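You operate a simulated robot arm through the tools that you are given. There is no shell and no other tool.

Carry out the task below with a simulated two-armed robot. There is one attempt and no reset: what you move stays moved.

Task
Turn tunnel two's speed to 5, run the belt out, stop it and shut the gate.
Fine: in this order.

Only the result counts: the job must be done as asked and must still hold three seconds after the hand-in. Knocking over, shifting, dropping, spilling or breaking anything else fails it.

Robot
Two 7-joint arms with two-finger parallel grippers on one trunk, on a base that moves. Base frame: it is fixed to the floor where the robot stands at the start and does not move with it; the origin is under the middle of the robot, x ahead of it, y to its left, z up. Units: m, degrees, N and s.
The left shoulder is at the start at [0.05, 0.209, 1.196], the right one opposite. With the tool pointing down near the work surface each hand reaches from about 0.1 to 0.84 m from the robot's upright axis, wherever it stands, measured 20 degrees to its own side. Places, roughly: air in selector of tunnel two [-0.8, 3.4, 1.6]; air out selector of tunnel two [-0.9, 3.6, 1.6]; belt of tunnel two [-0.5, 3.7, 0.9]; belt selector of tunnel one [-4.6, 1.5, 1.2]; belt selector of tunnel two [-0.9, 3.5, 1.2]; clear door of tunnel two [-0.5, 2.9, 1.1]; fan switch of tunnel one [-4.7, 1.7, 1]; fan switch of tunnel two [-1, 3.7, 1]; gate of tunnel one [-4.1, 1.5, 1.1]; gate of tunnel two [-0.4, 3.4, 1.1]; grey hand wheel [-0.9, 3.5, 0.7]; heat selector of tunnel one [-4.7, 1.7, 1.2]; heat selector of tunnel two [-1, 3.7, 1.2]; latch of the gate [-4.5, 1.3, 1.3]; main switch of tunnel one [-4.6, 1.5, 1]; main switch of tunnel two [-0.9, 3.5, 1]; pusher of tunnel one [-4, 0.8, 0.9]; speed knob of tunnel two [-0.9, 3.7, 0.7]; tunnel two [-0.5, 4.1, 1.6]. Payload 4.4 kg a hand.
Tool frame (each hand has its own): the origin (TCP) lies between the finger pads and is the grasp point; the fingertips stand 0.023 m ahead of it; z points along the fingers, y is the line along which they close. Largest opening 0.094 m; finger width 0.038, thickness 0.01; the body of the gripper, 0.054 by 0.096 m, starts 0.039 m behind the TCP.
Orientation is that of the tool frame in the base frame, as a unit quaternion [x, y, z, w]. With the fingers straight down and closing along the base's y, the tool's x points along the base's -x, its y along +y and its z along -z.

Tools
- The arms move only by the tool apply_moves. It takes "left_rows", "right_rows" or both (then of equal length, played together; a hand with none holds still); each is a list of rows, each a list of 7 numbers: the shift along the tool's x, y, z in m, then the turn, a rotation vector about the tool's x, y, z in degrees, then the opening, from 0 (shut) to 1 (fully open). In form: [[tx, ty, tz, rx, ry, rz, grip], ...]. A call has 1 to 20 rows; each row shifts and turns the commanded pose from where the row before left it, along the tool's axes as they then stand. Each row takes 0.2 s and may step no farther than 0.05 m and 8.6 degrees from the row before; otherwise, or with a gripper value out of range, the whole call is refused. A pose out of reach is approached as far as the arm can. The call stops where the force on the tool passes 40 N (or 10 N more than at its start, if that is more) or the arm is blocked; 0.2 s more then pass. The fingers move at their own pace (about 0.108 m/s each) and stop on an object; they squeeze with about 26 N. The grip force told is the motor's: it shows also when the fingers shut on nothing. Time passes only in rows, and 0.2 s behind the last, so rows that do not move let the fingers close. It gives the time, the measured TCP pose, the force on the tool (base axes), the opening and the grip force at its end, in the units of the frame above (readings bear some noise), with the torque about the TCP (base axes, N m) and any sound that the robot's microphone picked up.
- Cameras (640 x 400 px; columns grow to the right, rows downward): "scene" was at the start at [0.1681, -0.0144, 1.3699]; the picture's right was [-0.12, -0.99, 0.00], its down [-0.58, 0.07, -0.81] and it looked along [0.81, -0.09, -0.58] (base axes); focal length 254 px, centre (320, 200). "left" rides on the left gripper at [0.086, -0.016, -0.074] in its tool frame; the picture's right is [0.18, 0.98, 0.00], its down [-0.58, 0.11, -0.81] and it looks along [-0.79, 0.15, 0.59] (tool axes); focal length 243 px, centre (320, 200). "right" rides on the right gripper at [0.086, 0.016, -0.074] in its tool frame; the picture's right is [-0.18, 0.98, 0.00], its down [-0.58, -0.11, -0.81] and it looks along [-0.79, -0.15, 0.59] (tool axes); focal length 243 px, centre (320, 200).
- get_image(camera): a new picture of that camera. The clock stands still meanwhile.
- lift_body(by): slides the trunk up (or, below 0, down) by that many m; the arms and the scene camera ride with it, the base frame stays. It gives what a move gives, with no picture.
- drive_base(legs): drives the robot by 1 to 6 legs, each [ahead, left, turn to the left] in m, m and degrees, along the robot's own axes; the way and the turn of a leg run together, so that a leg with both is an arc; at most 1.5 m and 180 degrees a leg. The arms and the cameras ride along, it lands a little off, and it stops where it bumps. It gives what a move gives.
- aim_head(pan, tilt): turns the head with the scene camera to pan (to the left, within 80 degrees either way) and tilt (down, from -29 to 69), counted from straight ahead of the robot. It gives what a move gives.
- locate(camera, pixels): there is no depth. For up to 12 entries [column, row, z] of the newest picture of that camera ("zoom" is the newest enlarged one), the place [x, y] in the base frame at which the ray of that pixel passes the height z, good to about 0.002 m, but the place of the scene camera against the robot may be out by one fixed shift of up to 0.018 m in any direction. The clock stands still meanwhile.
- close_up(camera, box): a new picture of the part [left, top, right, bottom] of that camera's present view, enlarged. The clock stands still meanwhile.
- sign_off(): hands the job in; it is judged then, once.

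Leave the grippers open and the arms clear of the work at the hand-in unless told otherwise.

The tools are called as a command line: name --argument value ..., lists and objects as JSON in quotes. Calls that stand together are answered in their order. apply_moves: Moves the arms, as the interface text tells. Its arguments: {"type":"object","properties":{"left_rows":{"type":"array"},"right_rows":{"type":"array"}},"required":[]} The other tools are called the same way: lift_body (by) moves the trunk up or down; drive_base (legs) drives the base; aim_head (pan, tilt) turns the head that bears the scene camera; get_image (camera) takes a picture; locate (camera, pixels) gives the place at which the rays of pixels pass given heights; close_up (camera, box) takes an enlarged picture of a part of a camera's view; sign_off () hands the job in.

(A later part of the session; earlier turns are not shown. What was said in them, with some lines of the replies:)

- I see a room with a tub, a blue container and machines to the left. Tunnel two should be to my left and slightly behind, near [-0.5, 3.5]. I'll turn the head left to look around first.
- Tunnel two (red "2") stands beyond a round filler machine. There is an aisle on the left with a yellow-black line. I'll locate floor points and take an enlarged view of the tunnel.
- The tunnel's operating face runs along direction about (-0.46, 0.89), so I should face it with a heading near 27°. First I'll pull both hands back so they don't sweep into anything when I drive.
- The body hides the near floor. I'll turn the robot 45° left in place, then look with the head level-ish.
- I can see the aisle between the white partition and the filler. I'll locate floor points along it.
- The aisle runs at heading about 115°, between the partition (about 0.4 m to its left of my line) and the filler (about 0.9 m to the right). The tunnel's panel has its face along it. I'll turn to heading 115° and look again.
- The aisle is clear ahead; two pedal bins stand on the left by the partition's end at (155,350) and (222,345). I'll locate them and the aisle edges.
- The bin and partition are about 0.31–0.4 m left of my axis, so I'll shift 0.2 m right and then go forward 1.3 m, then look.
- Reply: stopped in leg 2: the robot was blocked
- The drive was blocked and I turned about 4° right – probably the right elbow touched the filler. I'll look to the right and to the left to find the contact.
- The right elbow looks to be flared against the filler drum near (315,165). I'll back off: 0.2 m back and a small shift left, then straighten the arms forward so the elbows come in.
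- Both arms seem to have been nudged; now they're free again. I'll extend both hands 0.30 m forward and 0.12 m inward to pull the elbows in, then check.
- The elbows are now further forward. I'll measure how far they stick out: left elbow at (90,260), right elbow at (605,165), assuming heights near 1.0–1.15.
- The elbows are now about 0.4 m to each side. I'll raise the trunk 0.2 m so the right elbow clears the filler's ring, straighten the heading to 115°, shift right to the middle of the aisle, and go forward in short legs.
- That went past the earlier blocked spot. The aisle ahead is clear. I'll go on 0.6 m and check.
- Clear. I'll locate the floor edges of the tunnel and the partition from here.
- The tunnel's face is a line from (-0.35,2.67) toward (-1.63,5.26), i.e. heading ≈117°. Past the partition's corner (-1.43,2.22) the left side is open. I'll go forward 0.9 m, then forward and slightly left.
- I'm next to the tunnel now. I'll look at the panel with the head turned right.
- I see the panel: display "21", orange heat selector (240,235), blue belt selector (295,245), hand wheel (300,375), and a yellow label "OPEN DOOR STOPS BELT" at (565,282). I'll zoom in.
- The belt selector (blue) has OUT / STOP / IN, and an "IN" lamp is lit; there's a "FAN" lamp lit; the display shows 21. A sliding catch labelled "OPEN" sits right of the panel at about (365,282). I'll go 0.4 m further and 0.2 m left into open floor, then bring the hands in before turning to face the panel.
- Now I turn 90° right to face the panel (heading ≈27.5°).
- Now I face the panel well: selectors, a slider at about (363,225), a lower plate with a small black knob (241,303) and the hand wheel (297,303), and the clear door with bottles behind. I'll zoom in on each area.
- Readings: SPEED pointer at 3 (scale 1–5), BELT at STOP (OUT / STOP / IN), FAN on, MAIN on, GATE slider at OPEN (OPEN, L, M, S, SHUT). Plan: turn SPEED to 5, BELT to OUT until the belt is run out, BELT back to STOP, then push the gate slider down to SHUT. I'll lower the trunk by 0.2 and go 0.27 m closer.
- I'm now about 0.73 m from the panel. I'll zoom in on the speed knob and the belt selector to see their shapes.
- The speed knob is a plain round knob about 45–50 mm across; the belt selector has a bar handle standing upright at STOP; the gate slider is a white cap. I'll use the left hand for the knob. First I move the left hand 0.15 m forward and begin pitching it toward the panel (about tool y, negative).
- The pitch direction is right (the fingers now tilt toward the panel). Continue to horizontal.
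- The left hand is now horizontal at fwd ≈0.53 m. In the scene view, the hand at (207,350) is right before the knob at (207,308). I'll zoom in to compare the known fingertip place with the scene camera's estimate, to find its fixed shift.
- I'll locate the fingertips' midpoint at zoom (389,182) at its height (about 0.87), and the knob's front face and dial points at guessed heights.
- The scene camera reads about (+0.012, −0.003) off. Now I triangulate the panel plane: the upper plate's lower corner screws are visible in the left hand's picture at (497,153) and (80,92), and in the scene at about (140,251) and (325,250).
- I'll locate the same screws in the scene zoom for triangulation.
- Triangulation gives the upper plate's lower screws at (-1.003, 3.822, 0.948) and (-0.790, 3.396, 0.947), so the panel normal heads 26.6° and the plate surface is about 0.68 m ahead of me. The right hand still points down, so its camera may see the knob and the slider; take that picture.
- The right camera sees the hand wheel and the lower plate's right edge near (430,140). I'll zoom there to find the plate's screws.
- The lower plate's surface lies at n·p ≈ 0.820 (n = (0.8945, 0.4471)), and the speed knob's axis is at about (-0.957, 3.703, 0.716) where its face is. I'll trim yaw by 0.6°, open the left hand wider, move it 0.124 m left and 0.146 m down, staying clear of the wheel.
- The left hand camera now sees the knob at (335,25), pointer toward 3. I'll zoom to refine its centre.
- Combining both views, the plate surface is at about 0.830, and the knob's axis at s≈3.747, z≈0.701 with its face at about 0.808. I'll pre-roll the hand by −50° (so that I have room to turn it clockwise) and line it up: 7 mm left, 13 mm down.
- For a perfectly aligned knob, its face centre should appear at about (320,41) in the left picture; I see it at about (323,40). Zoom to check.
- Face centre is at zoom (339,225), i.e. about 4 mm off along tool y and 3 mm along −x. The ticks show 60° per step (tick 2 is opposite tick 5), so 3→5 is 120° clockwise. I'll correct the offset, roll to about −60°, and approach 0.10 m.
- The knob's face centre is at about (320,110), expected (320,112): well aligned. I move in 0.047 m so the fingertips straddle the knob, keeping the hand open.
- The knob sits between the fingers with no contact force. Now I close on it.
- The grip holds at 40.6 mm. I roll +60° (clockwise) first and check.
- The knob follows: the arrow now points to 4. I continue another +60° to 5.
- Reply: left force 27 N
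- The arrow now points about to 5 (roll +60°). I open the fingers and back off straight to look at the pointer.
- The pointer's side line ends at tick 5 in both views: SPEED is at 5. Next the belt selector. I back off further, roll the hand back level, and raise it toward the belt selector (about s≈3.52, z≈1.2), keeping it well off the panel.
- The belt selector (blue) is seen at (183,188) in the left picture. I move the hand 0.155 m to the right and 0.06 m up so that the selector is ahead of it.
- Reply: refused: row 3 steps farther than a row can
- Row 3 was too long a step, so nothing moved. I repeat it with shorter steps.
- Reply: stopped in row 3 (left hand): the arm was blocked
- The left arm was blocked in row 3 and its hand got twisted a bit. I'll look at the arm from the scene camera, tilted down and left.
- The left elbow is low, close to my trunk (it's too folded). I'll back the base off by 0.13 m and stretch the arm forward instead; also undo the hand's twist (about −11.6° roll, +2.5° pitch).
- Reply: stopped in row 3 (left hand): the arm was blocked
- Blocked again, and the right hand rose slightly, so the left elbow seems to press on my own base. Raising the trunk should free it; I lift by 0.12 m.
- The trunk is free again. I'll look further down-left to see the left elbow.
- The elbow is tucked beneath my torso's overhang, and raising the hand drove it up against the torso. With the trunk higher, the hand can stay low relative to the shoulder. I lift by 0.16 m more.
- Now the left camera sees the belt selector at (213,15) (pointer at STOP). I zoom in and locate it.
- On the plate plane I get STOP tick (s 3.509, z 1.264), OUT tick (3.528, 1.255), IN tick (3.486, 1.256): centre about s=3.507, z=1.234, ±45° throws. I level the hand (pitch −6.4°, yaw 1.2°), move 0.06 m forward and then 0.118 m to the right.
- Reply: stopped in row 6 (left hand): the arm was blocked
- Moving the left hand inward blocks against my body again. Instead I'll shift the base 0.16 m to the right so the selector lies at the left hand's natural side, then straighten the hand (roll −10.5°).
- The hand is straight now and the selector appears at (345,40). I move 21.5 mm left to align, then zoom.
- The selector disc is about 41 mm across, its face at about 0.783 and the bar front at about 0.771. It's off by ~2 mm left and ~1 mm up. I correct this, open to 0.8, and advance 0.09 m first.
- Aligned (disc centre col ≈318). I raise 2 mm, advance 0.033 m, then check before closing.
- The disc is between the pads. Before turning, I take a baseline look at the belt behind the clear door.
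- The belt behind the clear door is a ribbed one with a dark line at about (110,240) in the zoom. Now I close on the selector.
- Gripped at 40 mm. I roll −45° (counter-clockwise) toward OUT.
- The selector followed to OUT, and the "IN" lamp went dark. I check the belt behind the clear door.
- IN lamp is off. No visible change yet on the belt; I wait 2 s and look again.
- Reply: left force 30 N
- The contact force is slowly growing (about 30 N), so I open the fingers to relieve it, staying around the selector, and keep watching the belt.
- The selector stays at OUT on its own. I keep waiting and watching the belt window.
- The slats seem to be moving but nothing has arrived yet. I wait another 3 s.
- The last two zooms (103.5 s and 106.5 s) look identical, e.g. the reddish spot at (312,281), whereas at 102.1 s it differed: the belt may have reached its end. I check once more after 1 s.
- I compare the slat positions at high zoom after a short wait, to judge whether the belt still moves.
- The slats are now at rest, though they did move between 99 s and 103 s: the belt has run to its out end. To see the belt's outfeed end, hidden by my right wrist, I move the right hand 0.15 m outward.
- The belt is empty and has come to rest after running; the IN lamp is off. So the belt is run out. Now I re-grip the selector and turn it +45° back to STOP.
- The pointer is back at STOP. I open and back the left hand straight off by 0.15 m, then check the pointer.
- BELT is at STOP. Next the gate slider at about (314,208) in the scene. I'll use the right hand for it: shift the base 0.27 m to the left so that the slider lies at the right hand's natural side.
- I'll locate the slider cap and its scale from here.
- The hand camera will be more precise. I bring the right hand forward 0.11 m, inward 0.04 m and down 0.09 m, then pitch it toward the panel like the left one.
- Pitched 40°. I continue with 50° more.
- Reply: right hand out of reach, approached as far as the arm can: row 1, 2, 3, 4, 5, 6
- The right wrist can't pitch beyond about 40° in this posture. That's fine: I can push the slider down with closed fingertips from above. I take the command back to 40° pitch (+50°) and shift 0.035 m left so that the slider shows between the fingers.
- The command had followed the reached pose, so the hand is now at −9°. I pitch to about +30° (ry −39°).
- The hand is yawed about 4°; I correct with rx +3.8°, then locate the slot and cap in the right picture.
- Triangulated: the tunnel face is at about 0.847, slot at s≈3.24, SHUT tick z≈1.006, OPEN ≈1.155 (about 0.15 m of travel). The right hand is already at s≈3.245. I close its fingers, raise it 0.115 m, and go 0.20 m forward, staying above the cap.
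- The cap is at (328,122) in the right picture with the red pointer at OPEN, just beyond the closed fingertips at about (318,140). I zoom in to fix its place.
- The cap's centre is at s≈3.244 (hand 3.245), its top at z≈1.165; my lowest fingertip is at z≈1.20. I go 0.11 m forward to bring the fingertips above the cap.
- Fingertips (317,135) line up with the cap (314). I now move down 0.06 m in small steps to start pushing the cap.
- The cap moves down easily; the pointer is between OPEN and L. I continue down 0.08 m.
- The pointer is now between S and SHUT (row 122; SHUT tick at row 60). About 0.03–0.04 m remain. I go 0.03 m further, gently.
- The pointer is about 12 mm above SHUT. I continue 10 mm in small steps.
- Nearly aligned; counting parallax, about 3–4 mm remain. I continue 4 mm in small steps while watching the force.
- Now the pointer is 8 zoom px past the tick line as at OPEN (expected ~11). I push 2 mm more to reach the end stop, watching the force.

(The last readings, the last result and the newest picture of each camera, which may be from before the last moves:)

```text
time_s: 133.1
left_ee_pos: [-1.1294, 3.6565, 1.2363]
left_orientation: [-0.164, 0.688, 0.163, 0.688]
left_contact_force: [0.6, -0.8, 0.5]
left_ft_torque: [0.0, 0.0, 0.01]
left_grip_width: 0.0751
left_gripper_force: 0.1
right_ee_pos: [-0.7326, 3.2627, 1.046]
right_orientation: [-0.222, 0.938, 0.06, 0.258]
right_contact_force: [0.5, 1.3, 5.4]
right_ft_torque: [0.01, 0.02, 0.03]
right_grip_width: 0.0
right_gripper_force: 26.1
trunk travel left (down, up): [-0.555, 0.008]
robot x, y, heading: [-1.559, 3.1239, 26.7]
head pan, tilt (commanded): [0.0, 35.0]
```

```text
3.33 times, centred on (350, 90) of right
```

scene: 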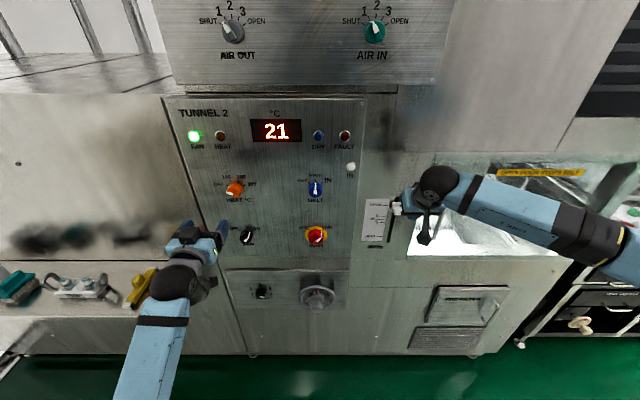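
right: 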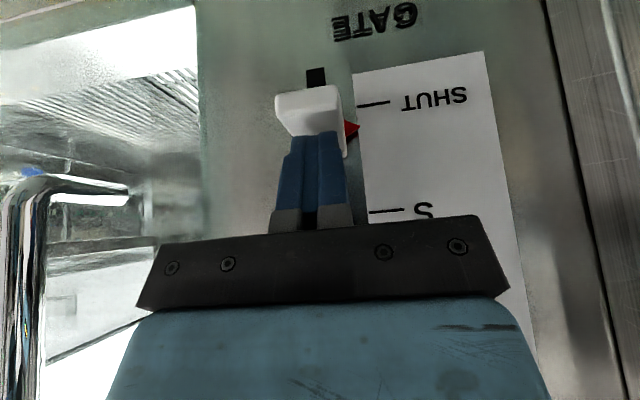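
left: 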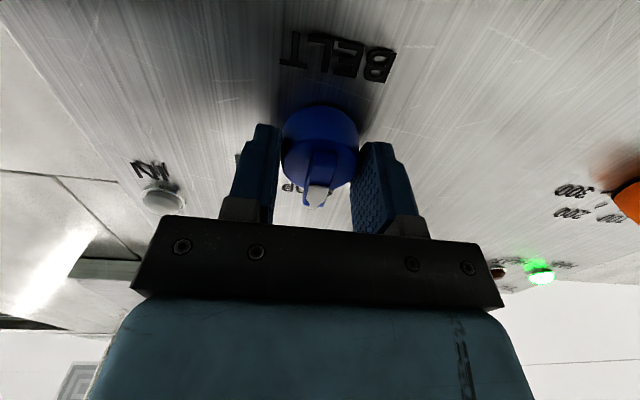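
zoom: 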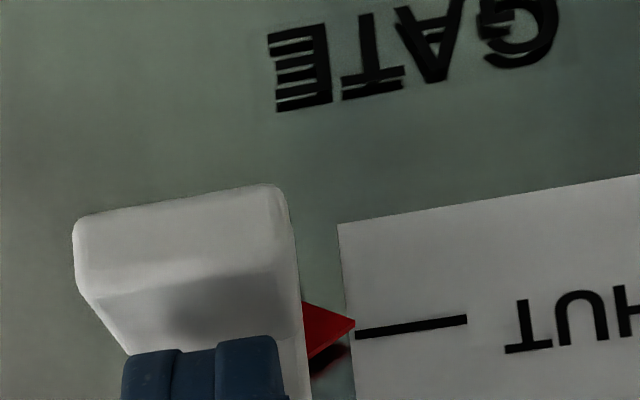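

Force rose to 5.4 N with no more travel: the slider is at its SHUT stop. I lift the hand 0.03 m off the cap and retreat 0.2 m.

apply_moves --right_rows '[[-0.0077, 0, -0.0129, 0, 0, 0, 0], [-0.0077, 0, -0.0129, 0, 0, 0, 0], [0.0344, 0, -0.0205, 0, 0, 0, 0], [0.0344, 0, -0.0205, 0, 0, 0, 0], [0.0344, 0, -0.0205, 0, 0, 0, 0.5], [0.0344, 0, -0.0205, 0, 0, 0, 0.5], [0.0344, 0, -0.0205, 0, 0, 0, 0.5], [0.0344, -0.02, -0.0205, 0, 0, 0, 0.5]]'

get_image --camera "scene"

close_up --camera "scene" --box '[350, 170, 450, 260]'

close_up --camera "scene" --box '[160, 90, 420, 310]'

```text
time_s: 134.9
left_ee_pos: [-1.1308, 3.6539, 1.2367]
left_orientation: [-0.164, 0.688, 0.164, 0.688]
left_contact_force: [-0.5, -1.0, 0.4]
left_ft_torque: [0.0, 0.0, 0.02]
left_grip_width: 0.0752
left_gripper_force: 0.0
right_ee_pos: [-0.9381, 3.1343, 1.0788]
right_orientation: [-0.224, 0.938, 0.061, 0.257]
right_contact_force: [-0.6, -0.2, -0.2]
right_ft_torque: [0.06, 0.01, 0.04]
right_grip_width: 0.047
right_gripper_force: 0.1
trunk travel left (down, up): [-0.555, 0.008]
robot x, y, heading: [-1.56, 3.1262, 26.9]
head pan, tilt (commanded): [0.0, 35.0]
```

```text
taken
```

scene: 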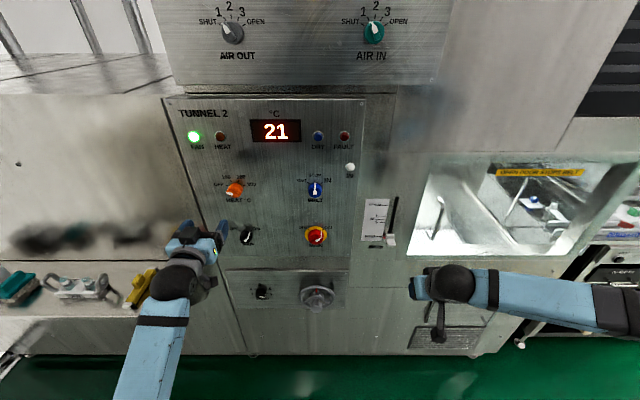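

```text
4.44 times, centred on (400, 215) of scene
```

zoom: 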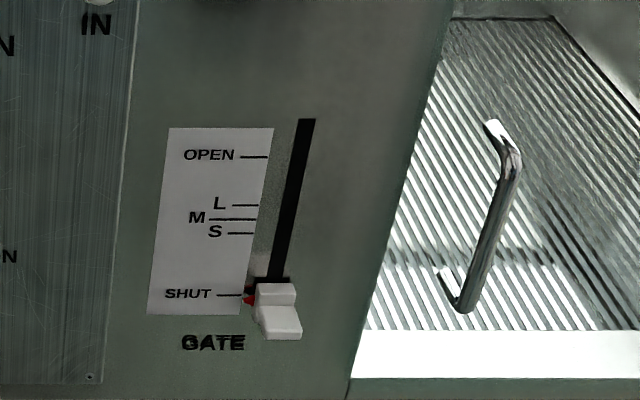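

```text
1.82 times, centred on (290, 200) of scene
```

zoom: 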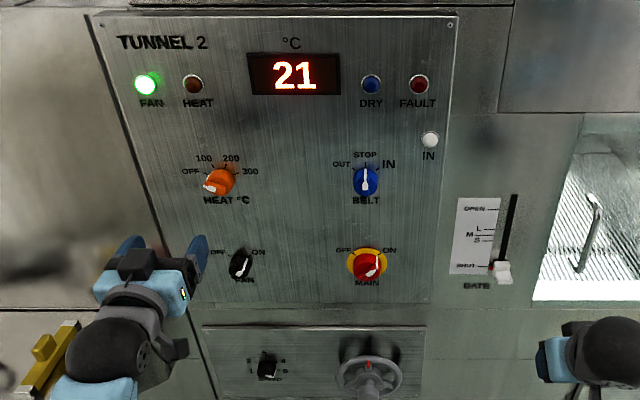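

The gate pointer sits at SHUT, BELT at STOP, IN lamp and FAULT lamp off, HEAT, FAN and MAIN untouched. I open both grippers and back the base off 0.15 m to be clear, then verify the speed knob and others once more.

drive_base --legs '[[-0.15, 0, 0]]'

apply_moves --left_rows '[[0, 0, 0, 0, 0, 0, 1], [0, 0, 0, 0, 0, 0, 1], [0, 0, 0, 0, 0, 0, 1]]' --right_rows '[[0, 0, 0, 0, 0, 0, 1], [0, 0, 0, 0, 0, 0, 1], [0, 0, 0, 0, 0, 0, 1]]'

get_image --camera "scene"

close_up --camera "scene" --box '[240, 235, 360, 305]'

close_up --camera "scene" --box '[360, 120, 600, 270]'

```text
time_s: 136.2
left_ee_pos: [-1.2609, 3.5895, 1.2346]
left_orientation: [-0.165, 0.689, 0.163, 0.687]
left_contact_force: [0.3, -0.4, -0.4]
left_ft_torque: [-0.02, 0.02, 0.05]
left_grip_width: 0.0753
left_gripper_force: 0.0
right_ee_pos: [-1.0697, 3.0692, 1.0772]
right_orientation: [-0.223, 0.939, 0.06, 0.256]
right_contact_force: [-0.5, 0.3, 0.7]
right_ft_torque: [0.0, -0.02, 0.0]
right_grip_width: 0.0472
right_gripper_force: 0.0
trunk travel left (down, up): [-0.555, 0.008]
robot x, y, heading: [-1.6927, 3.0606, 26.9]
head pan, tilt (commanded): [0.0, 35.0]
```

```text
time_s: 137.1
left_ee_pos: [-1.2632, 3.588, 1.2351]
left_orientation: [-0.164, 0.689, 0.163, 0.687]
left_contact_force: [-0.8, 0.0, 0.6]
left_ft_torque: [-0.01, -0.02, 0.01]
left_grip_width: 0.0942
left_gripper_force: 0.1
right_ee_pos: [-1.0712, 3.0699, 1.0777]
right_orientation: [-0.223, 0.938, 0.06, 0.257]
right_contact_force: [-0.1, -0.8, -0.6]
right_ft_torque: [0.0, -0.02, -0.04]
right_grip_width: 0.0941
right_gripper_force: 0.0
trunk travel left (down, up): [-0.555, 0.008]
robot x, y, heading: [-1.6907, 3.0568, 26.8]
head pan, tilt (commanded): [0.0, 35.0]
```

```text
taken
```

scene: 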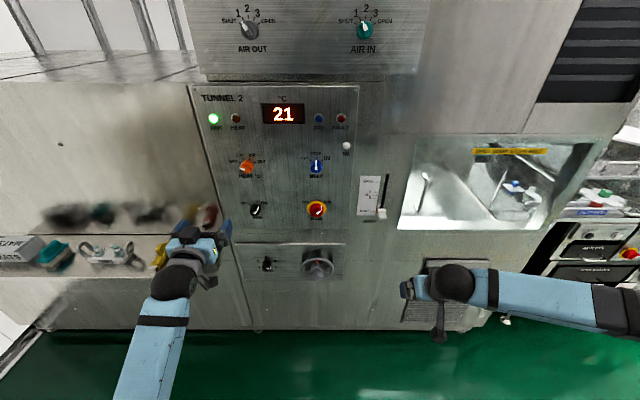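

```text
5.33 times, centred on (300, 270) of scene
```

zoom: 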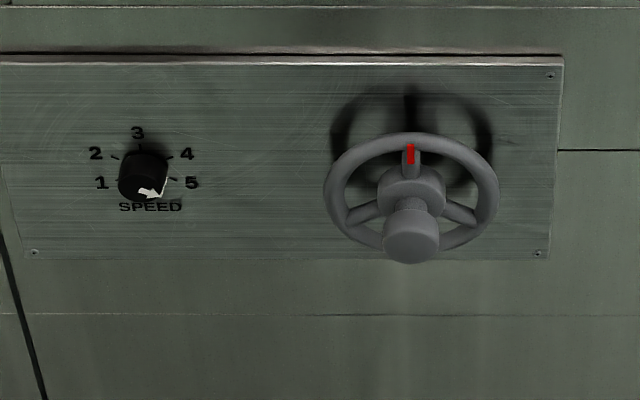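

```text
2.67 times, centred on (480, 195) of scene
```

zoom: 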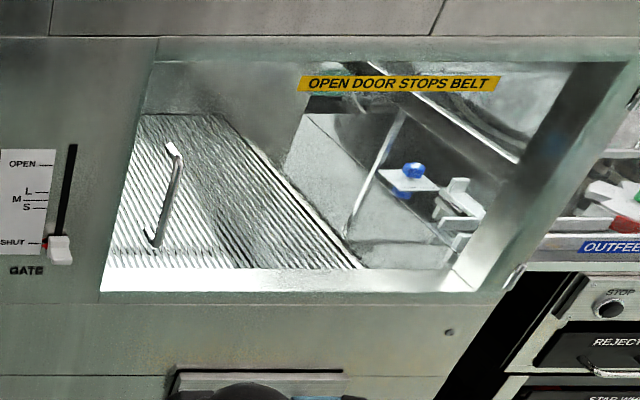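

Everything reads as wanted. One last close check of the speed pointer against tick 5.

close_up --camera "scene" --box '[252, 250, 284, 280]'

close_up --camera "scene" --box '[290, 130, 400, 225]'

```text
13.33 times, centred on (268, 265) of scene
```

zoom: 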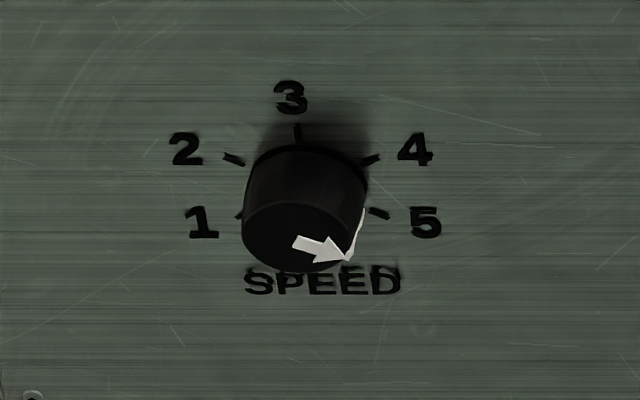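

```text
4.21 times, centred on (345, 178) of scene
```

zoom: 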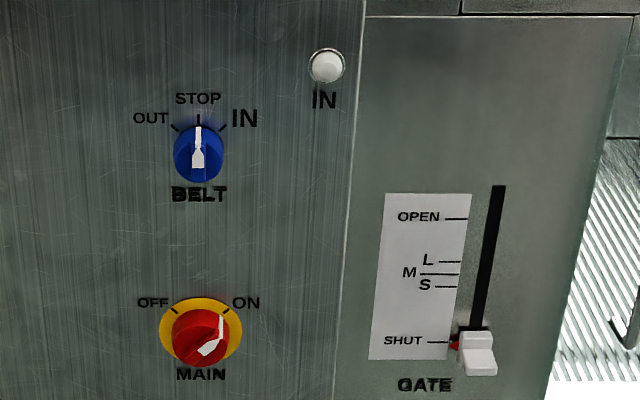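

SPEED points at 5, BELT is at STOP after running out, and GATE is at SHUT. Both grippers are open and clear of the tunnel. I hand the job in.

sign_off

```text
The job is handed in.
```

I did the four steps on tunnel two in the order you gave and handed the job in. I haven't been told the verdict.

| Step | What I did | State at hand-in |
|---|---|---|
| Speed | Turned the knob from 3 to 5 | Pointer on the 5 mark |
| Belt out | Turned the selector to OUT for about 13 seconds | Belt came to rest by itself after about 5 seconds; no load seen through the clear door |
| Belt stop | Turned the selector back | Pointer on STOP |
| Gate | Pushed the slider down until it met its end stop | Pointer on SHUT |

**Belt run-out:** I judged this from the slats no longer moving and the IN lamp going dark. No lamp or label on the panel confirms that the belt is out.

**Contacts on the way:**
- While driving up the aisle I was blocked once. I think my right elbow touched the filler drum, but I saw nothing moved or damaged there.
- My left arm also jammed against my own body a few times. I fixed that by moving the base and raising the trunk.

I left the heat, fan, main and air controls and the hand wheel alone. The fault lamp stayed off. Both grippers are open, and I backed away from the panel before handing in.
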